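You operate a simulated robot arm through the tools that you are given. There is no shell and no other tool.

The job below is to be done with a simulated robot arm. You get a single attempt, and the scene is never put back.

Task
Put things in order on the surface of the steel table on wheels. At the end: the steel weight one stands where the wiping pad stood; the wiping pad is on the green sample case; the yellow spacer block stands where the steel weight one stood; the round metal cap is on the grey sample case; whatever was shut is shut again. Leave all else as you found it, and nothing knocked over.

The check looks at the end state, three seconds after you hand in, the way a careful person would. Anything else that was tipped, shoved, dropped, spilled or broken makes it a failure. A push-on lid holds only when it is set on centred and level and pressed home; a screw cap is set on level and turned clockwise until tight.

Robot
A 7-joint arm with a two-finger parallel gripper, fixed in place. Base frame: the origin is on the floor under the middle of its stand, x ahead of it, y to its left, z up; the work surface is at about z = 80. Lengths are in cm, angles in degrees, forces in N, time in s.
With the tool pointing down near the work surface it reaches from about 24 to 68 cm from the base axis. Its first joint turns from -66.0 to 66.0 degrees. Payload 2.4 kg.
The TCP is the grasp point between the finger pads, 3 cm short of the fingertips. In the tool frame z runs along the fingers and y along their closing line. The gripper opens to 9.4 cm. The fingers are 2.8 cm wide and 1 cm thick; the gripper's body (5 by 9.6 cm) begins 5.5 cm behind the TCP.
Orientation is that of the tool frame in the base frame, as a unit quaternion [x, y, z, w]. With the fingers straight down and closing along the base's y, the tool's x points along the base's -x, its y along +y and its z along -z.

Tools
- The arm moves only by the tool apply_moves. Its argument "plan" is a list of rows, each a list of 2 entries, a list of its own where there are three numbers: the shift along the tool's x, y, z in units of 300 mm (1.0 is 300 mm), then the turn, a rotation vector about the tool's x, y, z in units of 120 degrees (1.0 is 120 degrees). In form: [[[tx, ty, tz], [wx, wy, wz]], ...]. A call has 1 to 20 rows; each row is the pose to reach, as a shift and turn from the pose commanded when the call began, along the tool's axes at that moment. "claw" is the finger opening in cm, from 0 to 9.4, set as the call begins (left out, the last holds). A call with a number of a shift or a turn outside -1 to 1 is refused whole. A row lasts 0.2 s, in which the tool goes at most 5 cm and 8.6 degrees; a call with a longer step from one row to the next is refused whole, and so is a gripper value outside its range. Where a pose cannot be reached the arm comes as near as it can. A force on the tool above 40 N (or 10 N above the force at the start of the call, whichever is more), or a blocked arm, ends the call early, and 0.2 s more pass. Each finger travels about 15.3 cm/s and halts on what it meets, pressing with about 25 N; the grip force reading is that of the motor and also rises with nothing between the fingers. The clock runs only during rows and for 0.2 s after the last one: add rows that repeat a pose to give the fingers time. The reply holds the time, the measured pose of the TCP, the force on the tool along the base axes, the opening and the grip force, in the units named above and with some noise, with the torque about the TCP (base axes, N m) and any sound that the robot's microphone picked up, and new pictures: "views" is both (left out), scene, wrist or none.
- Cameras (640 x 400 px; columns grow to the right, rows downward): "scene" is fixed at [3.25, 48.55, 142.01]; the picture's right is [-0.71, -0.70, 0.00], its down [-0.55, 0.56, -0.62] and it looks along [0.44, -0.44, -0.78] (base axes); focal length 339 px, centre (320, 200). "wrist" rides on the gripper at [7.6, 1.4, -10.3] in the tool frame; the picture's right is [-0.18, 0.98, 0.00], its down [-0.75, -0.14, -0.64] and it looks along [-0.63, -0.12, 0.77] (tool axes); focal length 243 px, centre (320, 200). There is no depth. A picture from a camera that has moved, and an enlarged one, comes with that camera's place and axes in the base frame and with its lens.
- enlarge(camera, box): a new picture of the part [left, top, right, bottom] of that camera's present view, enlarged. No time passes.
- finish_job(): hands the job in; it is judged then, once.

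Nothing tells you positions but the pictures and the camera data. Unless the task says otherwise, let go and move clear before handing in.

The tools are called after "Request:" as name(argument=value, ...) on one line, values as JSON. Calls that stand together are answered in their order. apply_moves: Moves the arm, as the interface text tells. Its arguments: {"type":"object","properties":{"plan":{"type":"array"},"claw":{"type":"number"},"views":{"type":"string","enum":["both","scene","wrist","none"]}},"required":["plan"]} The other tools are called the same way: enlarge (camera, box) takes an enlarged picture of a part of a camera's view; finish_job () hands the job in.

At the start:

```text
time_s: 0.0
eef_pos: [34.51, 6.09, 105.16]
ee_rot: [0.0, 1.0, -0.001, 0.001]
force: [0.2, -0.6, -0.4]
ft_torque: [-0.03, 0.04, 0.0]
finger_gap: 9.41
finger_force: 0.1
```

scene: 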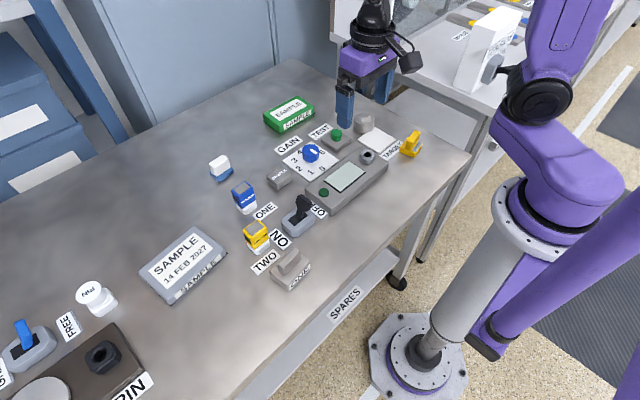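
wrist: 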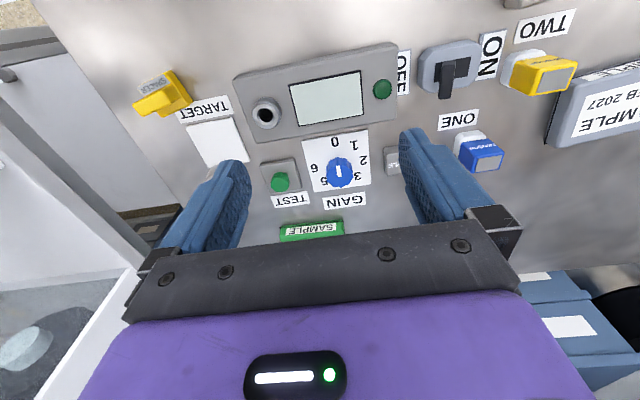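

I see a steel table with several items: a green case, a grey case, blocks, switches and a console. I'll take enlarged pictures first to tell which item is which.

Request:
enlarge(camera="scene", box=[200, 80, 360, 180])

Request:
enlarge(camera="scene", box=[200, 160, 360, 260])

Request:
enlarge(camera="scene", box=[300, 80, 460, 180])

Request:
enlarge(camera="scene", box=[200, 200, 360, 300])

Request:
enlarge(camera="scene", box=[60, 210, 240, 320])

Request:
enlarge(camera="scene", box=[0, 280, 190, 400])

```text
4.00 times, centred on (280, 130) of scene
camera zoom: at [3.25, 48.55, 142.01], right [-0.71, -0.7, 0.0], down [-0.55, 0.56, -0.62], along [0.44, -0.44, -0.78], focal length 1356 px, centre (480, 480)
```

zoom: 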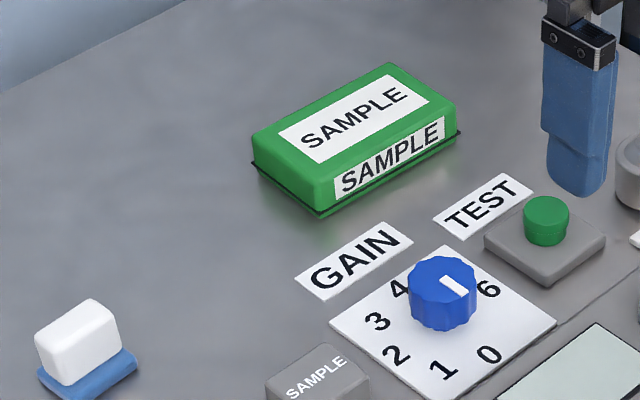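

```text
4.00 times, centred on (280, 210) of scene
camera zoom: at [3.25, 48.55, 142.01], right [-0.71, -0.7, 0.0], down [-0.55, 0.56, -0.62], along [0.44, -0.44, -0.78], focal length 1356 px, centre (480, 160)
```

zoom: 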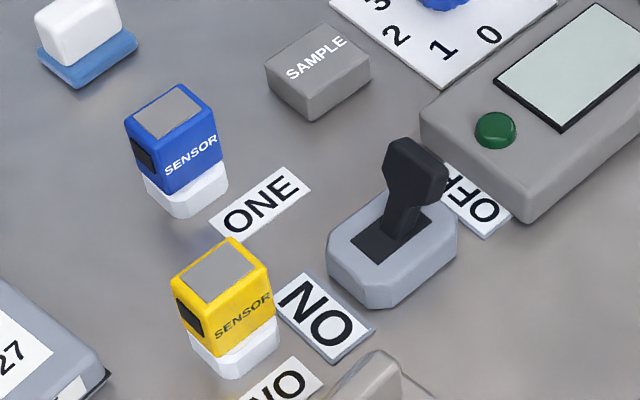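

```text
4.00 times, centred on (380, 130) of scene
camera zoom: at [3.25, 48.55, 142.01], right [-0.71, -0.7, 0.0], down [-0.55, 0.56, -0.62], along [0.44, -0.44, -0.78], focal length 1356 px, centre (80, 480)
```

zoom: 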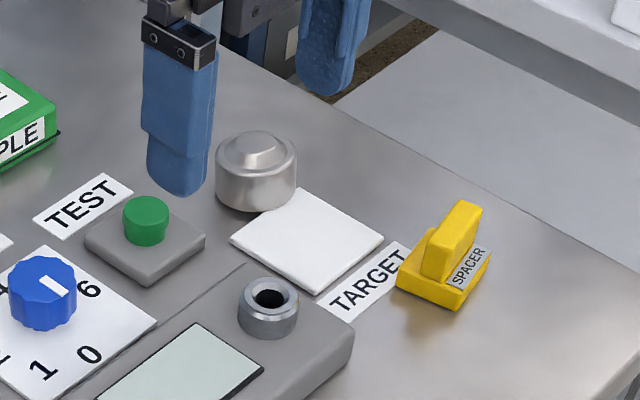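

```text
4.00 times, centred on (280, 250) of scene
camera zoom: at [3.25, 48.55, 142.01], right [-0.71, -0.7, 0.0], down [-0.55, 0.56, -0.62], along [0.44, -0.44, -0.78], focal length 1356 px, centre (480, 0)
```

zoom: 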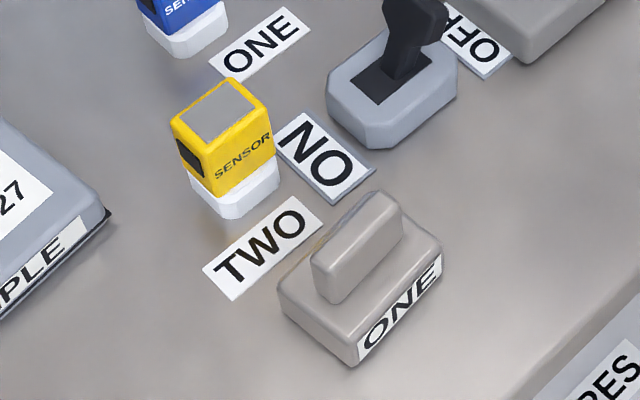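

```text
3.56 times, centred on (150, 265) of scene
camera zoom: at [3.25, 48.55, 142.01], right [-0.71, -0.7, 0.0], down [-0.55, 0.56, -0.62], along [0.44, -0.44, -0.78], focal length 1205 px, centre (924, -31)
```

zoom: 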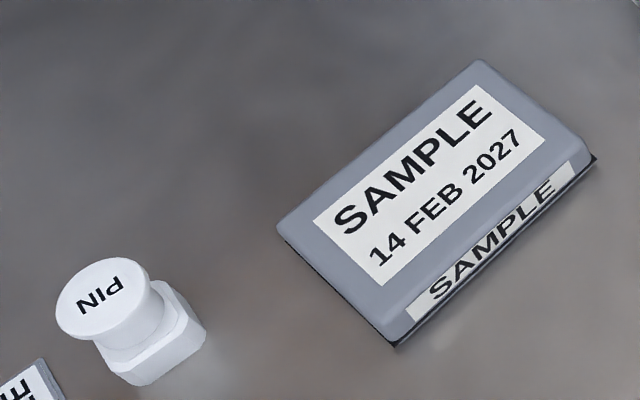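

```text
3.33 times, centred on (95, 340) of scene
camera zoom: at [3.25, 48.55, 142.01], right [-0.71, -0.7, 0.0], down [-0.55, 0.56, -0.62], along [0.44, -0.44, -0.78], focal length 1130 px, centre (1070, -267)
```

zoom: 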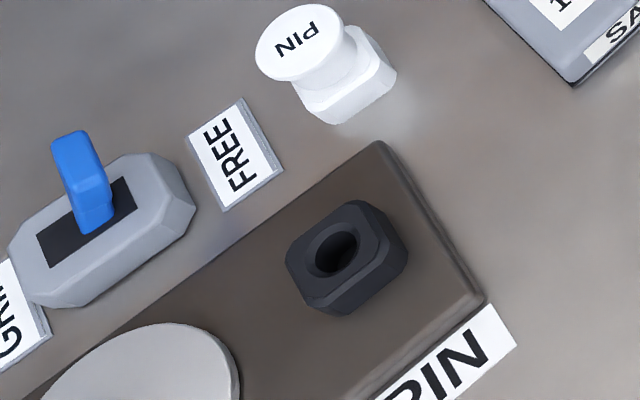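

I take it as follows, in rough (x, y): wiping pad (white on blue) at (62, 24), weight ONE at (29, 31), spacer at (33, -16), round metal cap at (48, -14), green case at (64, 0), grey case at (45, 45). Next I'll move the wrist camera high over the wiping pad for a closer look.

Request:
apply_moves(plan=[[[-0.08, 0.066, 0], [0, 0, 0]], [[-0.16, 0.132, 0], [0, 0, 0]], [[-0.24, 0.198, 0.0], [0, 0, 0]], [[-0.32, 0.264, 0.02], [0, 0, 0]], [[-0.4, 0.33, 0.05], [0, 0, 0]], [[-0.48, 0.396, 0.08], [0, 0, 0]], [[-0.56, 0.462, 0.12], [0, 0, 0]], [[-0.65, 0.53, 0.16], [0, 0, 0]], [[-0.65, 0.53, 0.16], [0, 0, 0]]])

```text
time_s: 2.0
eef_pos: [54.09, 21.82, 100.25]
ee_rot: [0.0, 1.0, 0.0, 0.0]
force: [-0.8, 0.2, 0.1]
ft_torque: [-0.01, 0.03, -0.01]
finger_gap: 9.4
finger_force: 0.1
camera wrist: at [46.37, 23.29, 110.5], right [0.18, 0.98, 0.0], down [0.75, -0.14, 0.64], along [0.63, -0.12, -0.77], focal length 243 px, centre (320, 200)
```

scene: 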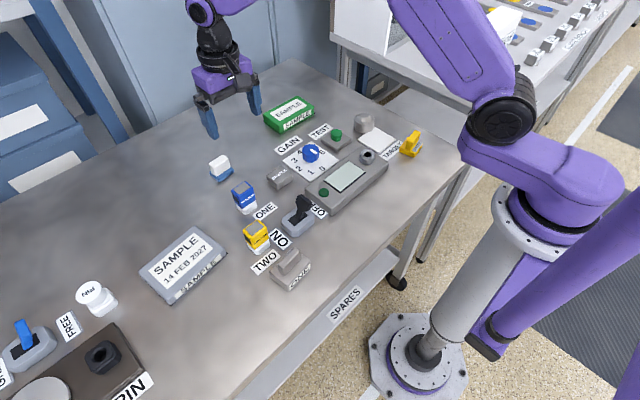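
wrist: 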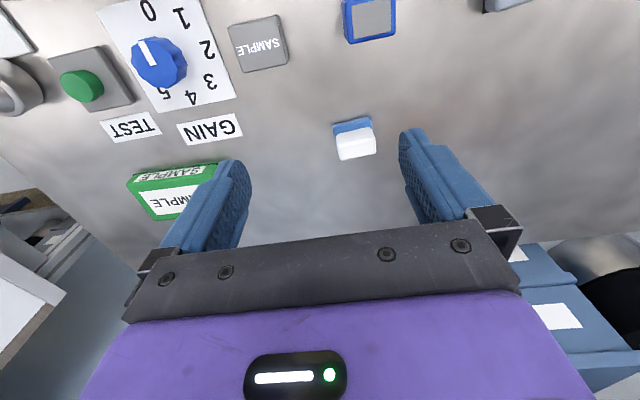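

The wiping pad is seen between the fingers in the wrist picture. I'll enlarge it to get its edges and size.

Request:
enlarge(camera="wrist", box=[300, 90, 412, 160])

Request:
enlarge(camera="scene", box=[190, 140, 254, 180])

Request:
enlarge(camera="scene", box=[250, 85, 330, 135])

Request:
enlarge(camera="wrist", box=[100, 140, 228, 220])

```text
5.71 times, centred on (356, 125) of wrist
camera zoom: at [46.37, 23.29, 110.5], right [0.18, 0.98, 0.0], down [0.75, -0.14, 0.64], along [0.63, -0.12, -0.77], focal length 1386 px, centre (114, 629)
```

zoom: 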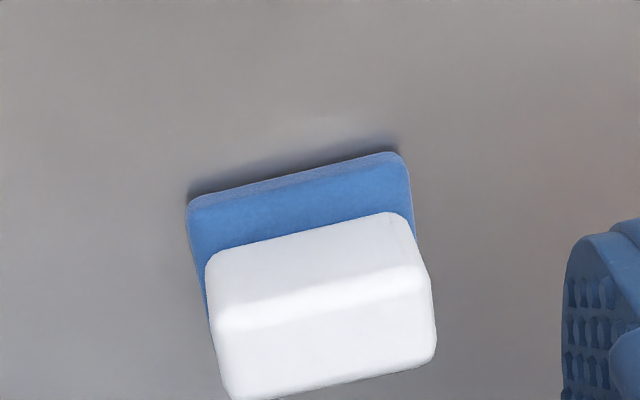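

```text
10.00 times, centred on (222, 160) of scene
camera zoom: at [3.25, 48.56, 142.01], right [-0.71, -0.7, 0.0], down [-0.55, 0.56, -0.62], along [0.44, -0.44, -0.78], focal length 3390 px, centre (1300, 600)
```

zoom: 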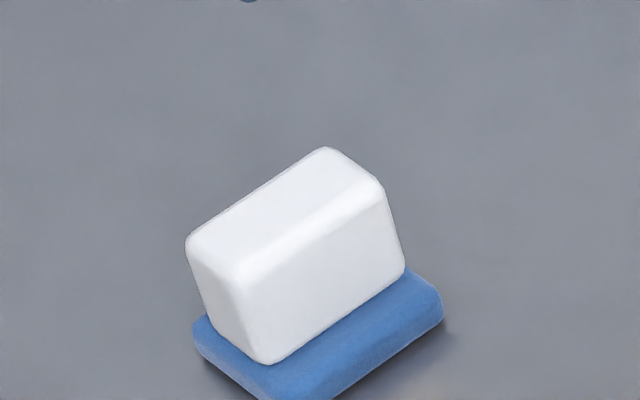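

```text
8.00 times, centred on (290, 110) of scene
camera zoom: at [3.25, 48.56, 142.01], right [-0.71, -0.7, 0.0], down [-0.55, 0.56, -0.62], along [0.44, -0.44, -0.78], focal length 2712 px, centre (560, 920)
```

zoom: 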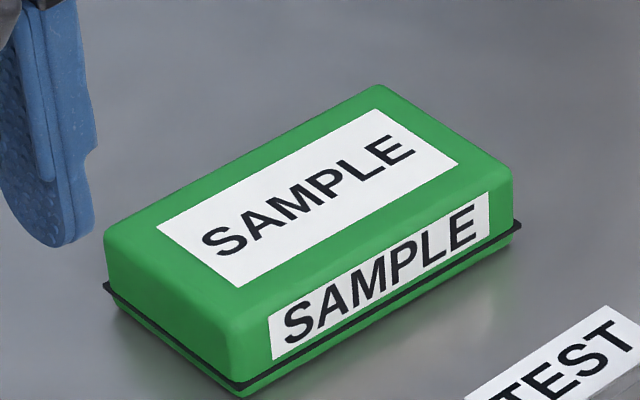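

```text
5.00 times, centred on (164, 180) of wrist
camera zoom: at [46.37, 23.29, 110.5], right [0.18, 0.98, 0.0], down [0.75, -0.14, 0.64], along [0.63, -0.12, -0.77], focal length 1213 px, centre (1100, 300)
```

zoom: 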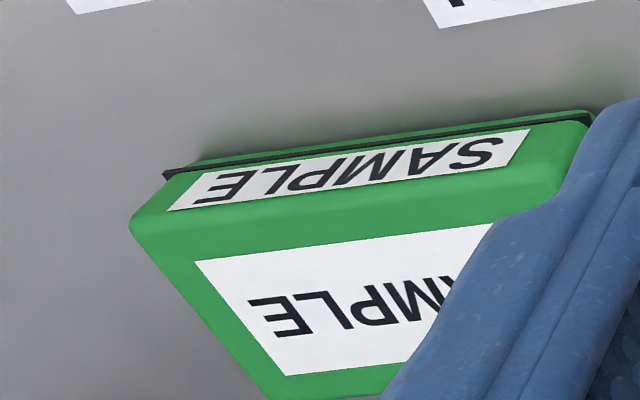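

The pad's white grip measures about 2 × 4.5 cm, its top is near z = 84, and its centre is near (61.0, 25.1), turned about 4° from the y axis. I'll hover just above it to refine that.

Request:
apply_moves(plan=[[[-0.058, 0.027, 0.08], [0, 0, -0.01]], [[-0.116, 0.054, 0.16], [0, 0, -0.02]], [[-0.174, 0.081, 0.24], [0, 0, -0.03]], [[-0.232, 0.108, 0.3], [0, 0, -0.0375]], [[-0.232, 0.108, 0.33], [0, 0, -0.0375]], [[-0.232, 0.108, 0.33], [0, 0, -0.0375]]])

```text
time_s: 3.4
eef_pos: [60.99, 24.97, 90.47]
ee_rot: [-0.039, 0.999, 0.0, -0.001]
force: [0.5, 0.3, 0.2]
ft_torque: [-0.01, -0.03, 0.0]
finger_gap: 9.4
finger_force: 0.1
camera wrist: at [53.14, 25.96, 100.71], right [0.11, 0.99, 0.0], down [0.76, -0.08, 0.64], along [0.64, -0.07, -0.77], focal length 243 px, centre (320, 200)
```

scene: 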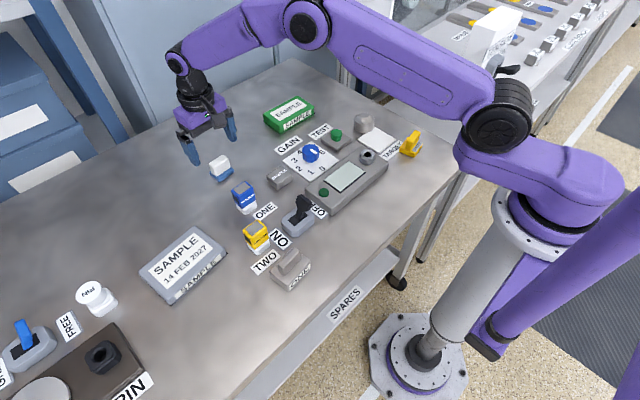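
wrist: 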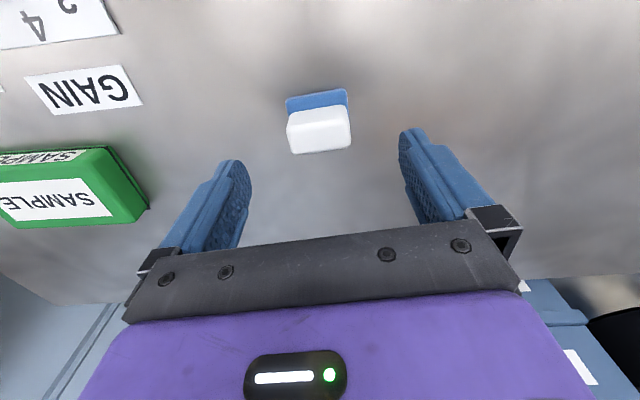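

Request:
enlarge(camera="wrist", box=[264, 80, 376, 160])

```text
5.00 times, centred on (320, 120) of wrist
camera zoom: at [53.14, 25.96, 100.71], right [0.11, 0.99, 0.0], down [0.76, -0.08, 0.64], along [0.64, -0.07, -0.77], focal length 1213 px, centre (320, 600)
```

zoom: 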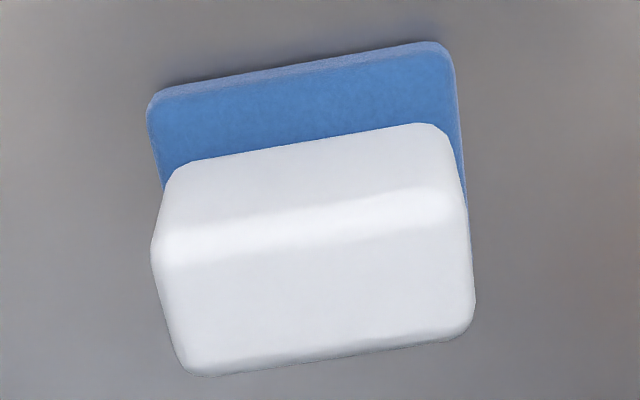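

The pad's white grip is centred at about (61.2, 24.9), and the tool's yaw of about 4.5° matches it. Before grasping anything I'll look at the green case from above so I know where its top is.

Request:
apply_moves(plan=[[[0, 0, -0.13], [0, 0, 0]], [[0, 0, -0.26], [0, 0, 0]], [[0.03, -0.13, -0.3], [0, 0, 0.01]], [[0.06, -0.26, -0.34], [0, 0, 0.02]], [[0.09, -0.39, -0.38], [0, 0, 0.03]], [[0.12, -0.52, -0.38], [0, 0, 0.0375]], [[0.16, -0.65, -0.38], [0, 0, 0.0375]], [[0.2, -0.78, -0.38], [0, 0, 0.0375]], [[0.234, -0.85, -0.38], [0, 0, 0.0375]], [[0.234, -0.85, -0.38], [0, 0, 0.0375]]])

```text
time_s: 5.6
eef_pos: [55.76, -0.99, 101.78]
ee_rot: [0.0, 1.0, 0.0, 0.0]
force: [-0.3, -0.2, 0.2]
ft_torque: [0.01, 0.01, 0.01]
finger_gap: 9.41
finger_force: 0.1
camera wrist: at [48.1, 0.57, 112.0], right [0.18, 0.98, 0.0], down [0.75, -0.14, 0.64], along [0.63, -0.12, -0.77], focal length 243 px, centre (320, 200)
```

scene: 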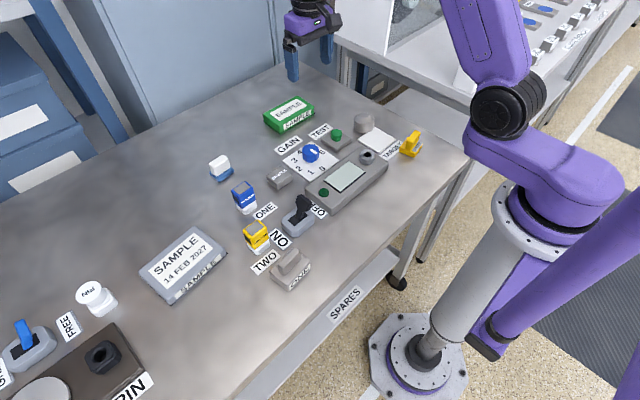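
wrist: 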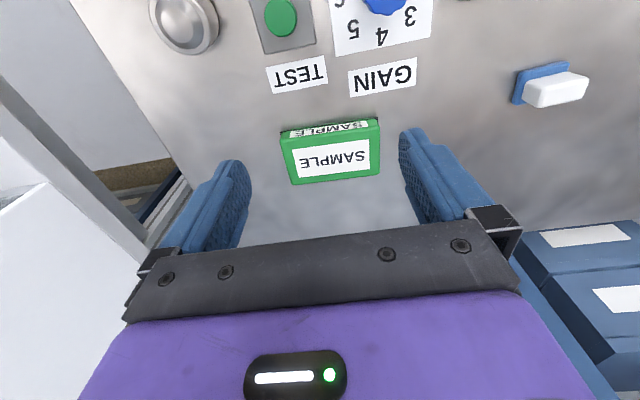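

Request:
enlarge(camera="wrist", box=[266, 105, 394, 195])

Request:
enlarge(camera="wrist", box=[130, 0, 290, 90])

```text
4.44 times, centred on (330, 150) of wrist
camera zoom: at [48.1, 0.57, 112.0], right [0.18, 0.98, 0.0], down [0.75, -0.14, 0.64], along [0.63, -0.12, -0.77], focal length 1078 px, centre (276, 422)
```

zoom: 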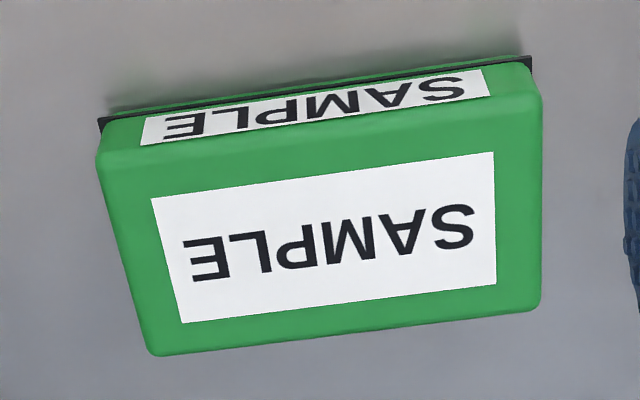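

```text
4.00 times, centred on (210, 45) of wrist
camera zoom: at [48.1, 0.57, 112.0], right [0.18, 0.98, 0.0], down [0.75, -0.14, 0.64], along [0.63, -0.12, -0.77], focal length 970 px, centre (760, 820)
```

zoom: 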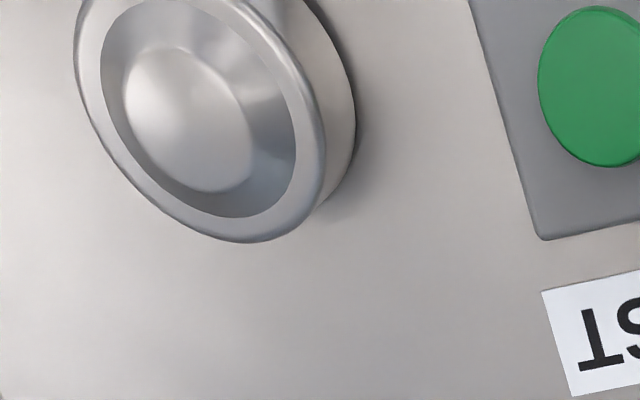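

The green case's top is at about z = 83, centred near (65, -1), roughly 7 × 12.7 cm. Now I'll return to the wiping pad, come down over its white grip with the fingers open, and close on it.

Request:
apply_moves(plan=[[[-0.022, 0.11, 0], [0, 0, 0]], [[-0.044, 0.22, 0], [0, 0, 0]], [[-0.066, 0.34, 0], [0, 0, 0]], [[-0.088, 0.46, 0], [0, 0, 0]], [[-0.11, 0.58, 0.0], [0, 0, -0.01]], [[-0.14, 0.7, 0.05], [0, 0, -0.02]], [[-0.165, 0.8, 0.13], [0, 0, -0.0375]], [[-0.174, 0.863, 0.25], [0, 0, -0.0375]], [[-0.174, 0.863, 0.35], [0, 0, -0.0375]], [[-0.174, 0.863, 0.42], [0, 0, -0.0375]], [[-0.174, 0.863, 0.47], [0, 0, -0.0375]], [[-0.174, 0.863, 0.5], [0, 0, -0.0375]], [[-0.174, 0.863, 0.5], [0, 0, -0.0375]]])

```text
time_s: 8.4
eef_pos: [61.14, 25.24, 86.74]
ee_rot: [-0.039, 0.999, 0.001, 0.0]
force: [0.1, 0.5, 0.0]
ft_torque: [0.01, -0.02, 0.03]
finger_gap: 9.39
finger_force: 0.0
camera wrist: at [53.32, 26.1, 96.96], right [0.11, 0.99, 0.0], down [0.76, -0.08, 0.64], along [0.64, -0.07, -0.77], focal length 243 px, centre (320, 200)
```

scene: 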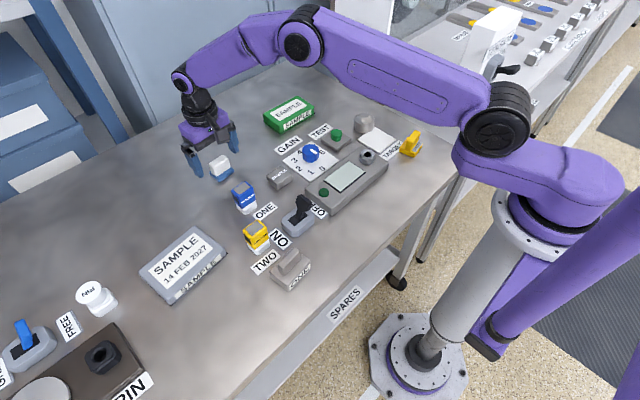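
wrist: 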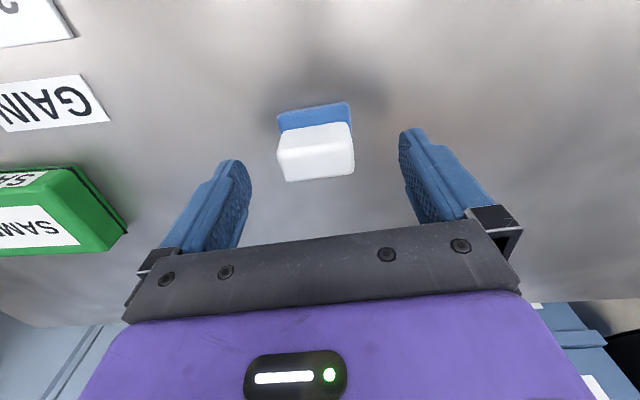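

The pad sits between the fingers, about 0.2 cm off to one side. I'll correct that, come down so the fingertips are just above the blue base, and then close.

Request:
apply_moves(plan=[[[0, -0.007, 0.02], [0, 0, 0]], [[0, -0.007, 0.045], [0, 0, 0]], [[0, -0.007, 0.07], [0, 0, 0]], [[0, -0.007, 0.078], [0, 0, 0]], [[0, -0.007, 0.078], [0, 0, 0]]])

Request:
apply_moves(plan=[[[0, 0, 0], [0, 0, 0]], [[0, 0, 0], [0, 0, 0]], [[0, 0, 0], [0, 0, 0]]], claw=3.5)

```text
time_s: 9.6
eef_pos: [61.18, 24.82, 84.39]
ee_rot: [-0.04, 0.999, -0.001, 0.0]
force: [0.8, -0.5, -0.2]
ft_torque: [0.02, 0.0, 0.0]
finger_gap: 9.41
finger_force: 0.1
camera wrist: at [53.35, 25.77, 94.63], right [0.11, 0.99, 0.0], down [0.76, -0.08, 0.64], along [0.64, -0.07, -0.77], focal length 243 px, centre (320, 200)
```

scene: 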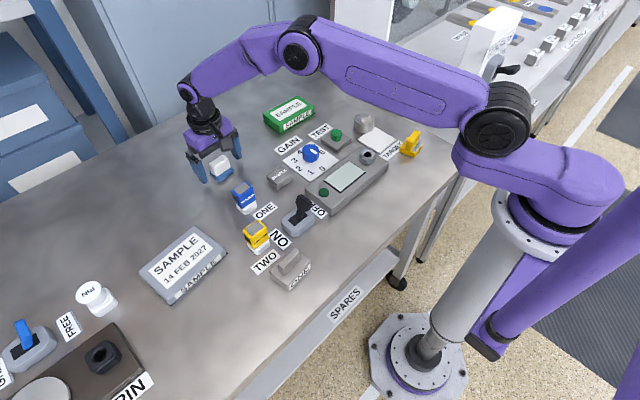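
wrist: 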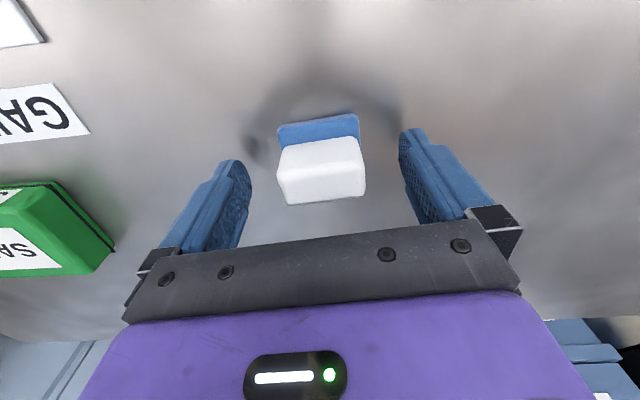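

```text
time_s: 10.4
eef_pos: [61.15, 24.88, 84.31]
ee_rot: [-0.039, 0.999, 0.0, -0.001]
force: [0.5, 0.5, 0.2]
ft_torque: [-0.02, 0.0, 0.0]
finger_gap: 4.94
finger_force: 24.8
camera wrist: at [53.35, 25.77, 94.65], right [0.11, 0.99, 0.0], down [0.76, -0.08, 0.64], along [0.64, -0.07, -0.77], focal length 243 px, centre (320, 200)
```

scene: 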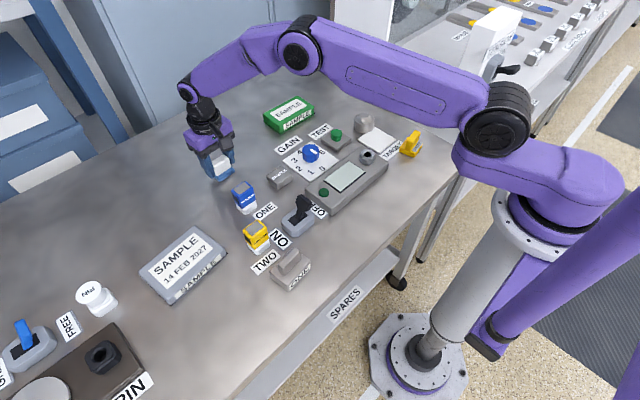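
wrist: 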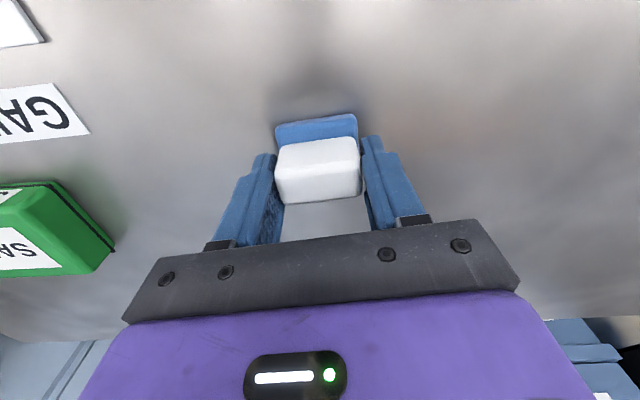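

The pad is gripped at 4.94 cm, and its original centre is recorded as about (61.2, 24.9). I'll lift it and carry it over the green case.

Request:
apply_moves(plan=[[[0, 0, -0.1], [0, 0, 0]], [[0, 0, -0.22], [0, 0, 0]], [[0, 0, -0.34], [0, 0, 0]], [[-0.008, -0.12, -0.4], [0, 0, 0.01]], [[-0.016, -0.24, -0.4], [0, 0, 0.02]], [[-0.024, -0.36, -0.4], [0, 0, 0.03]], [[-0.032, -0.48, -0.4], [0, 0, 0.04]], [[-0.04, -0.6, -0.4], [0, 0, 0.05]], [[-0.048, -0.72, -0.4], [0, 0, 0.054]], [[-0.057, -0.82, -0.36], [0, 0, 0.054]], [[-0.057, -0.867, -0.28], [0, 0, 0.054]], [[-0.057, -0.867, -0.23], [0, 0, 0.054]], [[-0.057, -0.867, -0.23], [0, 0, 0.054]]])

```text
time_s: 13.2
eef_pos: [64.87, -0.94, 91.38]
ee_rot: [0.017, 1.0, 0.0, -0.001]
force: [0.3, 0.0, -0.7]
ft_torque: [0.01, -0.02, 0.02]
finger_gap: 4.92
finger_force: 25.1
camera wrist: at [57.18, 0.8, 101.65], right [0.22, 0.98, 0.0], down [0.75, -0.17, 0.64], along [0.63, -0.14, -0.77], focal length 243 px, centre (320, 200)
```

scene: 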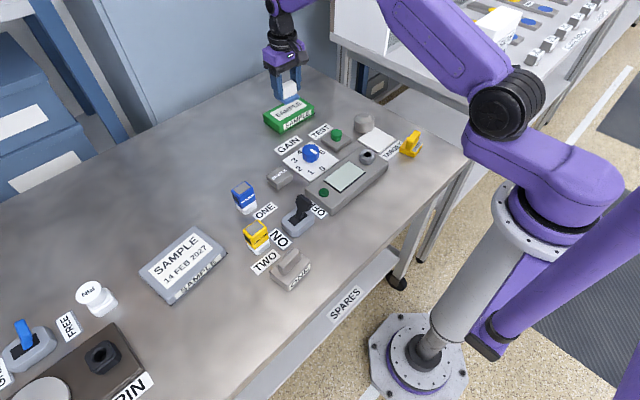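
wrist: 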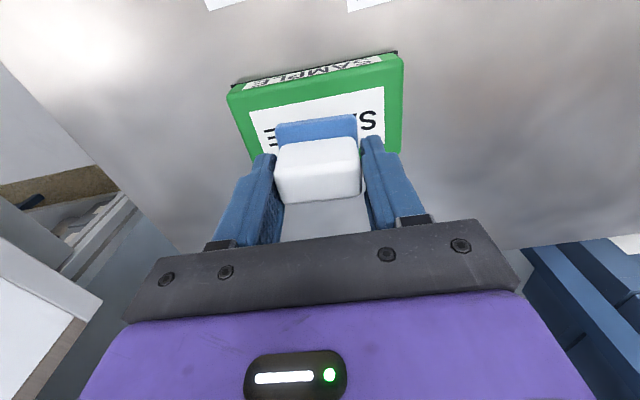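

The pad is over the case and well centred side to side. I'll shift 0.4 cm outward and lower gently until it touches.

Request:
apply_moves(plan=[[[-0.013, 0, 0.03], [0, 0, 0]], [[-0.013, 0, 0.06], [0, 0, 0]], [[-0.013, 0, 0.09], [0, 0, 0]], [[-0.013, 0, 0.11], [0, 0, 0]], [[-0.013, 0, 0.12], [0, 0, 0]], [[-0.013, 0, 0.12], [0, 0, 0]]])

```text
time_s: 14.6
eef_pos: [65.39, -0.83, 87.82]
ee_rot: [0.017, 1.0, 0.0, 0.0]
force: [-1.6, 1.3, 1.6]
ft_torque: [-0.04, 0.02, -0.01]
finger_gap: 4.9
finger_force: 24.5
camera wrist: at [57.61, 0.81, 98.04], right [0.22, 0.98, 0.0], down [0.75, -0.17, 0.64], along [0.63, -0.14, -0.77], focal length 243 px, centre (320, 200)
```

scene: 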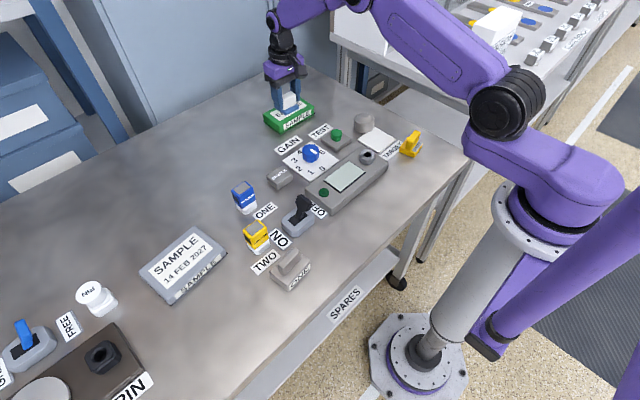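
wrist: 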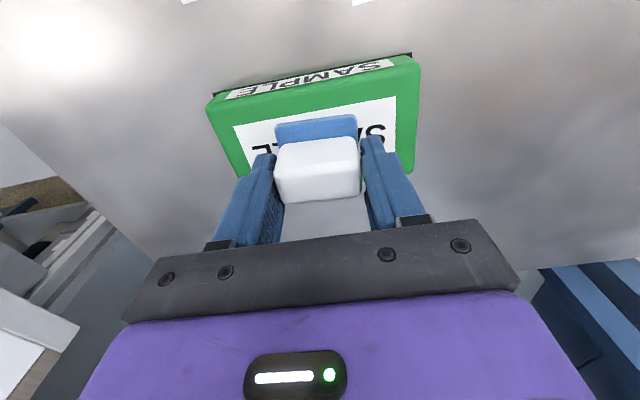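

A slight force shows. I'll look closely to see how much gap remains under the pad.

Request:
enlarge(camera="scene", box=[258, 85, 322, 135])

Request:
enlarge(camera="wrist", box=[256, 90, 384, 170])

```text
8.00 times, centred on (290, 110) of scene
camera zoom: at [3.24, 48.55, 142.01], right [-0.71, -0.7, 0.0], down [-0.55, 0.56, -0.62], along [0.44, -0.44, -0.78], focal length 2712 px, centre (560, 920)
```

zoom: 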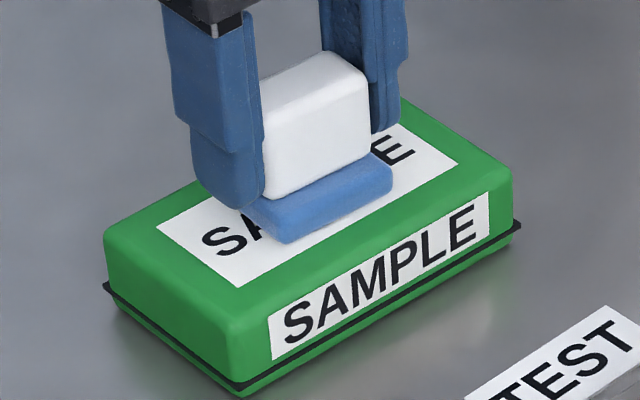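

```text
5.00 times, centred on (320, 130) of wrist
camera zoom: at [57.61, 0.81, 98.04], right [0.22, 0.98, 0.0], down [0.75, -0.17, 0.64], along [0.63, -0.14, -0.77], focal length 1213 px, centre (320, 550)
```

zoom: 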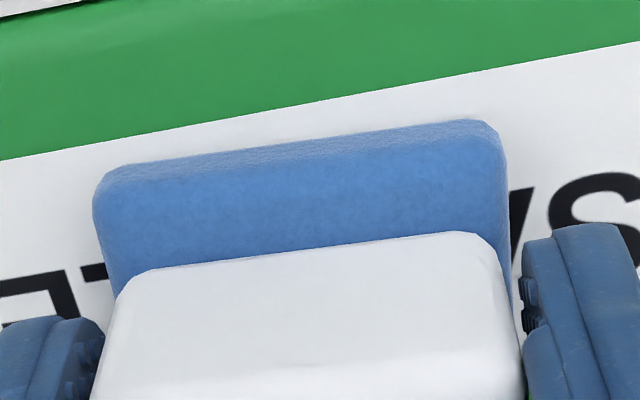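

The pad is very close to the top of the case. I'll go down in tiny steps until there is clear contact.

Request:
apply_moves(plan=[[[0, 0, 0.003], [0, 0, 0]], [[0, 0, 0.005], [0, 0, 0]], [[0, 0, 0.005], [0, 0, 0]]], views="none")

```text
time_s: 15.4
eef_pos: [65.28, -0.94, 87.72]
ee_rot: [0.017, 1.0, 0.0, 0.001]
force: [-4.3, -0.5, 18.5]
ft_torque: [-0.15, 0.26, 0.02]
finger_gap: 4.97
finger_force: 24.8
```

There is contact at 18 N, so the pad is resting on the case. I'll ease off slightly and open the fingers part way.

Request:
apply_moves(plan=[[[0, 0, -0.003], [0, 0, 0]], [[0, 0, -0.003], [0, 0, 0]]], views="none")

Request:
apply_moves(plan=[[[0, 0, -0.003], [0, 0, 0]], [[0, 0, -0.003], [0, 0, 0]], [[0, 0, -0.003], [0, 0, 0]]], claw=7.5)

```text
time_s: 16.0
eef_pos: [65.42, -0.99, 87.75]
ee_rot: [0.017, 1.0, 0.0, 0.001]
force: [2.3, -1.7, 15.2]
ft_torque: [-0.14, -0.01, -0.02]
finger_gap: 4.92
finger_force: 25.2
```

```text
time_s: 16.8
eef_pos: [65.15, -0.88, 87.68]
ee_rot: [0.018, 1.0, 0.0, 0.0]
force: [-0.7, -0.3, -0.4]
ft_torque: [0.01, -0.02, 0.02]
finger_gap: 7.48
finger_force: 0.1
camera wrist: at [57.55, 0.83, 98.01], right [0.22, 0.98, 0.0], down [0.75, -0.17, 0.64], along [0.63, -0.14, -0.77], focal length 243 px, centre (320, 200)
```

scene: 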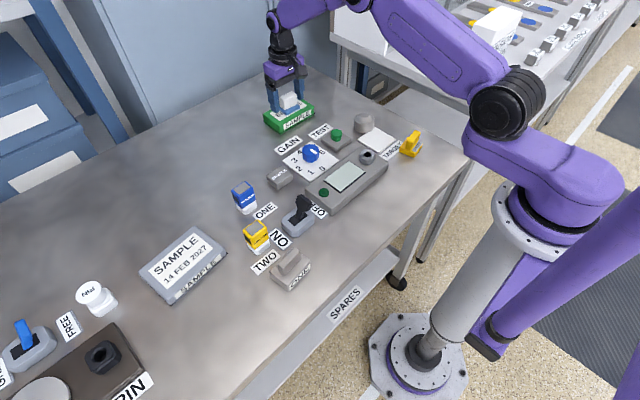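
wrist: 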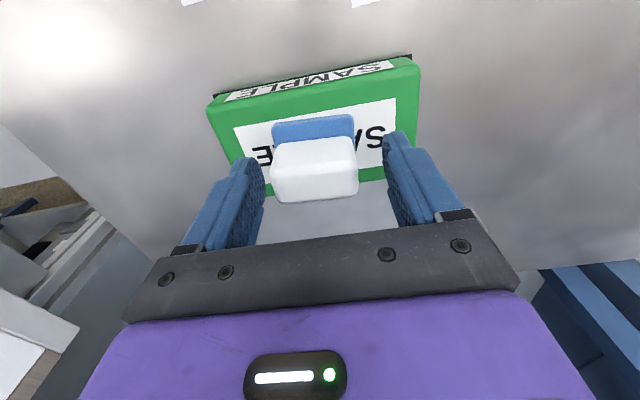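

The pad rests on the green case. I'll lift clear and travel high towards weight ONE.

Request:
apply_moves(plan=[[[0, 0, -0.08], [0, 0, 0]], [[0, 0, -0.2], [0, 0, 0]], [[0, 0, -0.33], [0, 0, 0]], [[0.08, 0.06, -0.4], [0, 0, -0.008]], [[0.19, 0.138, -0.42], [0, 0, -0.0165]], [[0.3, 0.22, -0.42], [0, 0, -0.0165]], [[0.41, 0.3, -0.42], [0, 0, -0.0165]], [[0.52, 0.38, -0.42], [0, 0, -0.0165]], [[0.63, 0.46, -0.42], [0, 0, -0.0165]], [[0.74, 0.54, -0.42], [0, 0, -0.0165]], [[0.8, 0.583, -0.42], [0, 0, -0.0165]]], claw=9.4, views="none")

Request:
apply_moves(plan=[[[0.11, 0.09, 0], [0, 0, 0]], [[0.22, 0.18, 0], [0, 0, 0]], [[0.33, 0.27, 0], [0, 0, 0]], [[0.44, 0.34, 0], [0, 0, 0]], [[0.47, 0.368, 0], [0, 0, 0]], [[0.47, 0.368, 0], [0, 0, 0]]])

```text
time_s: 19.2
eef_pos: [41.69, 17.39, 100.5]
ee_rot: [0.0, 1.0, 0.0, 0.001]
force: [0.4, 0.0, 0.0]
ft_torque: [0.01, -0.03, -0.04]
finger_gap: 9.39
finger_force: 0.0
```

```text
time_s: 20.6
eef_pos: [27.68, 28.47, 100.46]
ee_rot: [0.0, 1.0, 0.0, 0.0]
force: [-0.8, -0.2, 0.2]
ft_torque: [-0.01, -0.01, 0.02]
finger_gap: 9.41
finger_force: 0.0
camera wrist: at [20.04, 29.87, 110.71], right [0.18, 0.98, 0.0], down [0.75, -0.14, 0.64], along [0.63, -0.12, -0.77], focal length 243 px, centre (320, 200)
```

scene: 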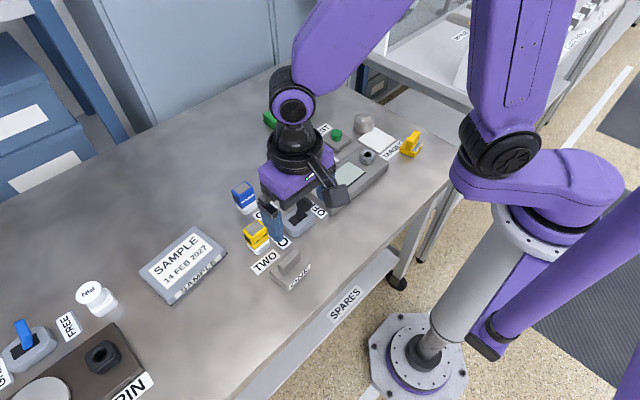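
wrist: 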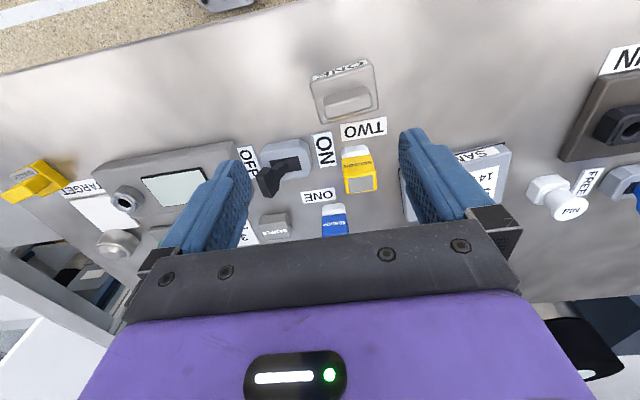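

Request:
enlarge(camera="wrist", box=[280, 50, 408, 130])

Request:
enlarge(camera="scene", box=[240, 230, 336, 290])

```text
5.00 times, centred on (344, 90) of wrist
camera zoom: at [20.04, 29.87, 110.71], right [0.18, 0.98, 0.0], down [0.75, -0.14, 0.64], along [0.63, -0.12, -0.77], focal length 1213 px, centre (200, 750)
```

zoom: 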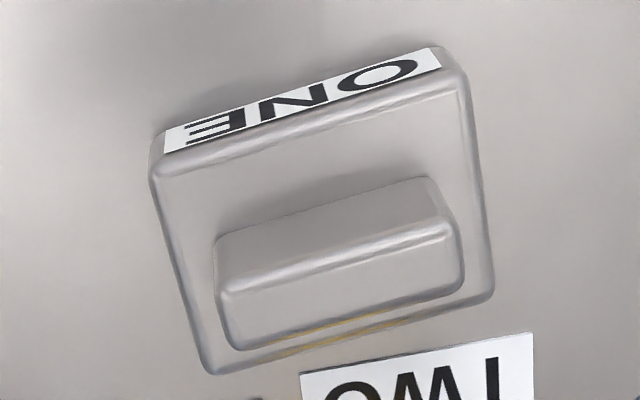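

```text
6.67 times, centred on (288, 260) of scene
camera zoom: at [3.25, 48.55, 142.01], right [-0.71, -0.7, 0.0], down [-0.55, 0.56, -0.62], along [0.44, -0.44, -0.78], focal length 2260 px, centre (533, -200)
```

zoom: 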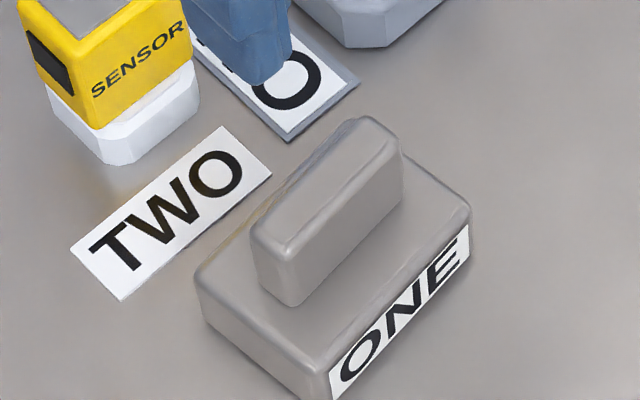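

Weight ONE has a base of about 4.7 × 6.7 cm and a ridge of about 1.5 × 4.8 cm with its top near z = 85. It is centred at about (29.15, 31.2) and turned about 5°. I'll hover just above it with the same yaw and check.

Request:
apply_moves(plan=[[[-0.02, 0.04, 0.08], [0, 0, -0.015]], [[-0.04, 0.08, 0.16], [0, 0, -0.03]], [[-0.049, 0.09, 0.24], [0, 0, -0.042]], [[-0.049, 0.09, 0.32], [0, 0, -0.042]], [[-0.049, 0.09, 0.347], [0, 0, -0.042]], [[-0.049, 0.09, 0.347], [0, 0, -0.042]]], views="wrist")

Request:
enlarge(camera="wrist", box=[240, 60, 400, 160])

```text
time_s: 22.0
eef_pos: [29.22, 31.1, 90.07]
ee_rot: [-0.043, 0.999, 0.0, 0.001]
force: [0.3, 0.0, 0.2]
ft_torque: [0.01, 0.03, 0.01]
finger_gap: 9.39
finger_force: 0.1
camera wrist: at [21.44, 31.94, 100.29], right [0.1, 1.0, 0.0], down [0.76, -0.07, 0.64], along [0.64, -0.06, -0.77], focal length 243 px, centre (320, 200)
```

wrist: 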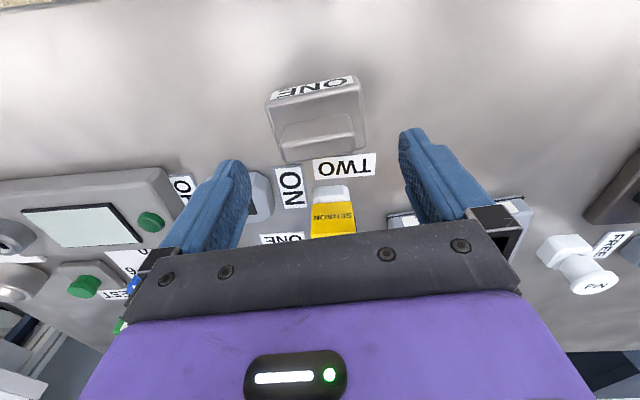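

```text
4.00 times, centred on (320, 110) of wrist
camera zoom: at [21.44, 31.94, 100.29], right [0.1, 1.0, 0.0], down [0.76, -0.07, 0.64], along [0.64, -0.06, -0.77], focal length 970 px, centre (320, 560)
```

zoom: 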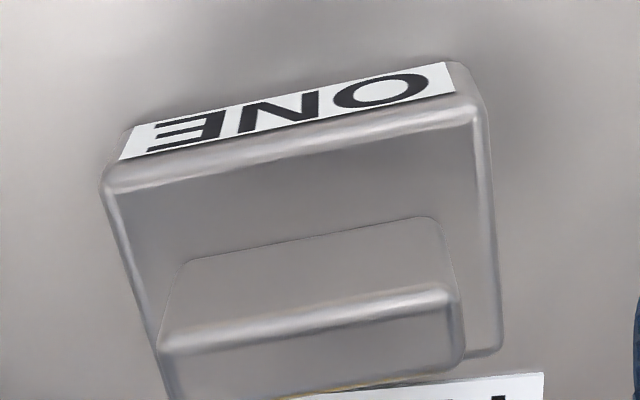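

My hover is nearly right; the ridge centre is about 0.25 cm further out and 0.2 cm to the right. I'll correct that and go down so the fingertips are just above the weight's base, then check before closing.

Request:
apply_moves(plan=[[[-0.008, -0.0067, 0.04], [0, 0, -0.008]], [[-0.008, -0.0067, 0.08], [0, 0, -0.008]], [[-0.008, -0.0067, 0.12], [0, 0, -0.008]], [[-0.008, -0.0067, 0.136], [0, 0, -0.008]], [[-0.008, -0.0067, 0.136], [0, 0, -0.008]]])

Request:
enlarge(camera="wrist", box=[220, 90, 420, 215])

Request:
enlarge(camera="scene", box=[230, 210, 342, 280])

```text
time_s: 23.2
eef_pos: [29.57, 30.8, 85.8]
ee_rot: [-0.052, 0.999, 0.001, 0.0]
force: [0.5, -0.7, 0.6]
ft_torque: [-0.03, 0.02, 0.01]
finger_gap: 9.38
finger_force: 0.0
camera wrist: at [21.81, 31.59, 96.17], right [0.08, 1.0, 0.0], down [0.76, -0.06, 0.64], along [0.64, -0.05, -0.77], focal length 243 px, centre (320, 200)
```

scene: 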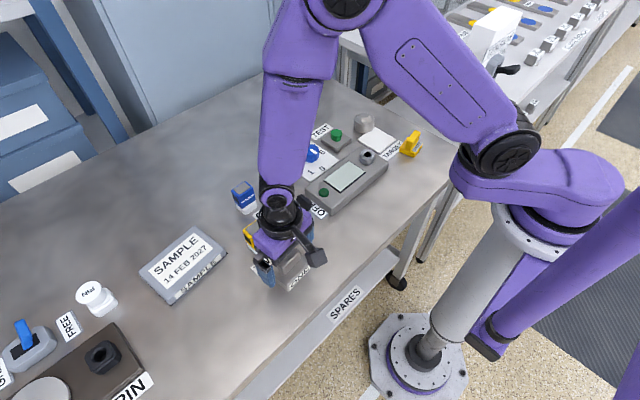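
wrist: 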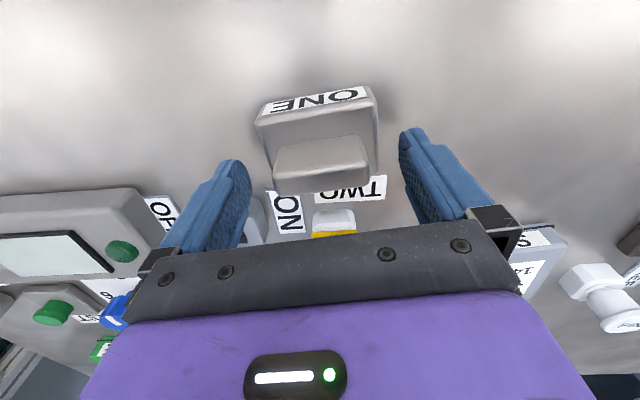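

```text
3.20 times, centred on (320, 152) of wrist
camera zoom: at [21.81, 31.59, 96.17], right [0.08, 1.0, 0.0], down [0.76, -0.06, 0.64], along [0.64, -0.05, -0.77], focal length 776 px, centre (320, 352)
```

zoom: 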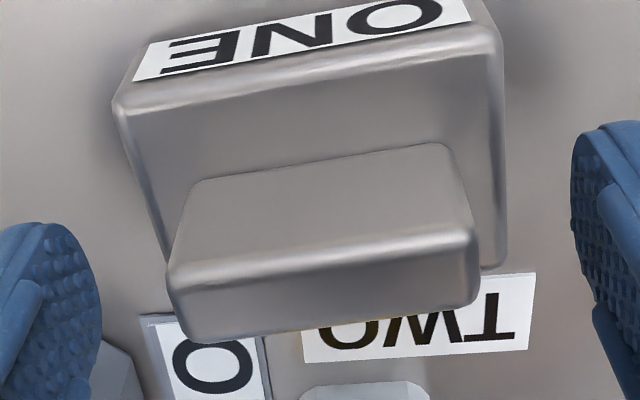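

```text
5.71 times, centred on (286, 245) of scene
camera zoom: at [3.25, 48.55, 142.01], right [-0.71, -0.7, 0.0], down [-0.55, 0.56, -0.62], along [0.44, -0.44, -0.78], focal length 1937 px, centre (514, -57)
```

zoom: 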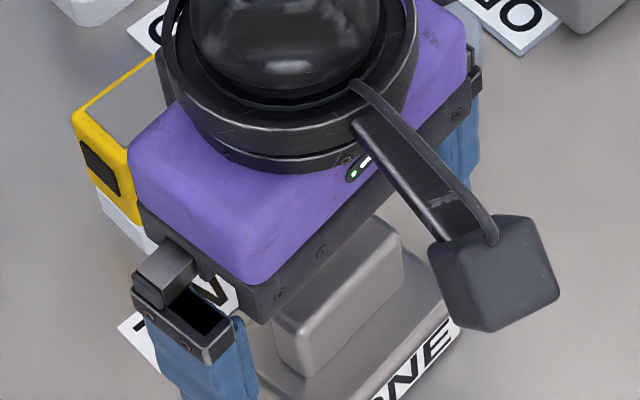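

The ridge is centred between the fingers. Closing on it now.

Request:
apply_moves(plan=[[[0, 0, 0], [0, 0, 0]], [[0, 0, 0], [0, 0, 0]], [[0, 0, 0], [0, 0, 0]], [[0, 0, 0], [0, 0, 0]]], claw=3.5)

```text
time_s: 24.2
eef_pos: [29.61, 30.82, 85.91]
ee_rot: [-0.051, 0.999, 0.0, 0.001]
force: [0.4, 0.7, -0.6]
ft_torque: [0.06, -0.06, 0.03]
finger_gap: 6.98
finger_force: 25.4
camera wrist: at [21.81, 31.6, 96.18], right [0.08, 1.0, 0.0], down [0.76, -0.06, 0.64], along [0.64, -0.05, -0.77], focal length 243 px, centre (320, 200)
```

scene: 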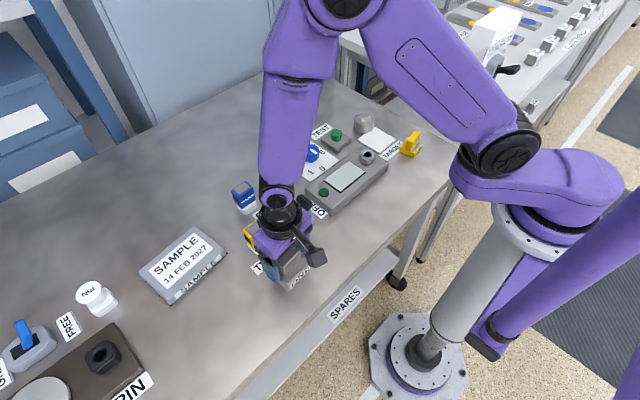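
wrist: 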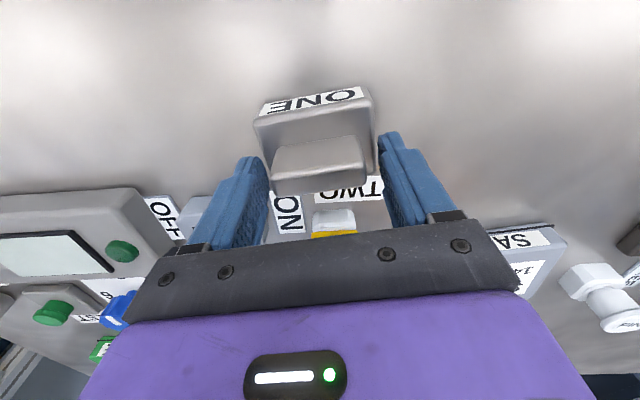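

The fingers stopped at 6.98 cm, so they met the wider base and not the ridge. I'll open, rise 0.8 cm and close again on the ridge only.

Request:
apply_moves(plan=[[[0, 0, 0], [0, 0, 0]], [[0, 0, 0], [0, 0, 0]], [[0, 0, -0.012], [0, 0, 0]], [[0, 0, -0.026], [0, 0, 0]], [[0, 0, -0.026], [0, 0, 0]]], claw=9.4, views="none")

Request:
apply_moves(plan=[[[0, 0, 0], [0, 0, 0]], [[0, 0, 0], [0, 0, 0]], [[0, 0, 0], [0, 0, 0]], [[0, 0, 0], [0, 0, 0]]], claw=3.5)

```text
time_s: 25.4
eef_pos: [29.5, 30.97, 86.72]
ee_rot: [-0.052, 0.999, 0.001, 0.0]
force: [0.5, 0.3, 0.4]
ft_torque: [0.01, -0.01, 0.0]
finger_gap: 9.4
finger_force: 0.0
```

```text
time_s: 26.4
eef_pos: [29.61, 30.9, 86.75]
ee_rot: [-0.052, 0.999, 0.001, 0.0]
force: [-1.3, -0.9, 9.7]
ft_torque: [-0.15, 0.31, -0.1]
finger_gap: 4.96
finger_force: 25.6
camera wrist: at [21.72, 31.61, 97.03], right [0.08, 1.0, 0.0], down [0.76, -0.06, 0.64], along [0.64, -0.05, -0.77], focal length 243 px, centre (320, 200)
```

scene: 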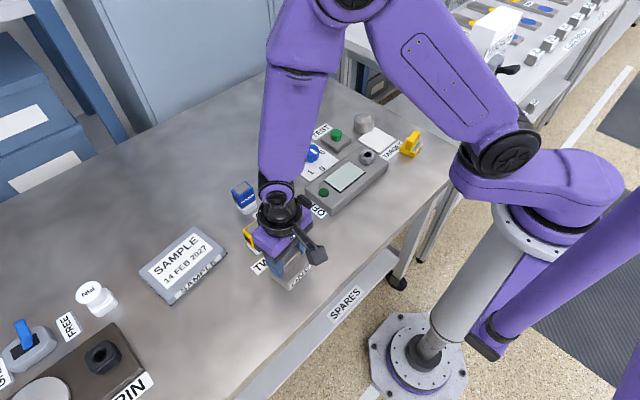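
wrist: 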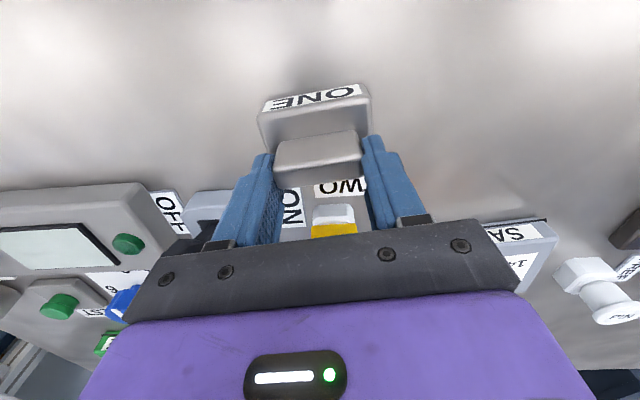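

The ridge is gripped at 4.96 cm, with a light touch of the fingertips on the base. I'll check how well the fingers cover the ridge before lifting.

Request:
enlarge(camera="wrist", box=[230, 75, 410, 190])

Request:
enlarge(camera="scene", box=[240, 220, 336, 300])

```text
3.48 times, centred on (320, 132) of wrist
camera zoom: at [21.72, 31.61, 97.03], right [0.08, 1.0, 0.0], down [0.76, -0.06, 0.64], along [0.64, -0.05, -0.77], focal length 844 px, centre (320, 435)
```

zoom: 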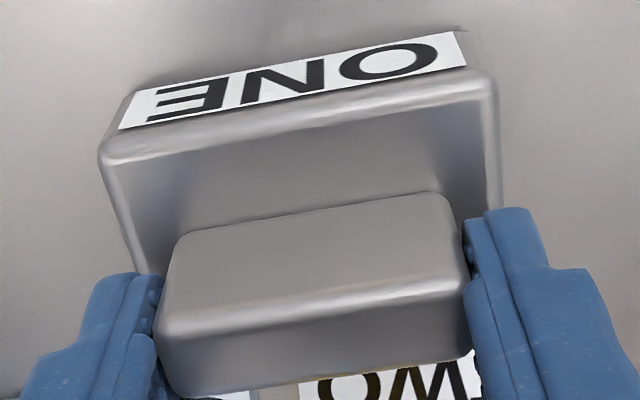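

```text
5.00 times, centred on (288, 260) of scene
camera zoom: at [3.24, 48.54, 142.01], right [-0.71, -0.7, 0.0], down [-0.55, 0.56, -0.62], along [0.44, -0.44, -0.78], focal length 1695 px, centre (480, -100)
```

zoom: 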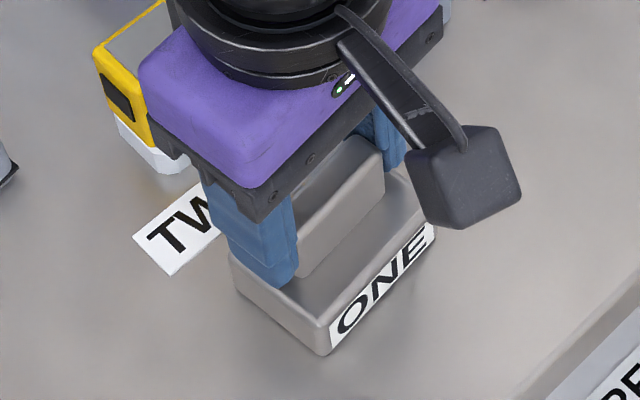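

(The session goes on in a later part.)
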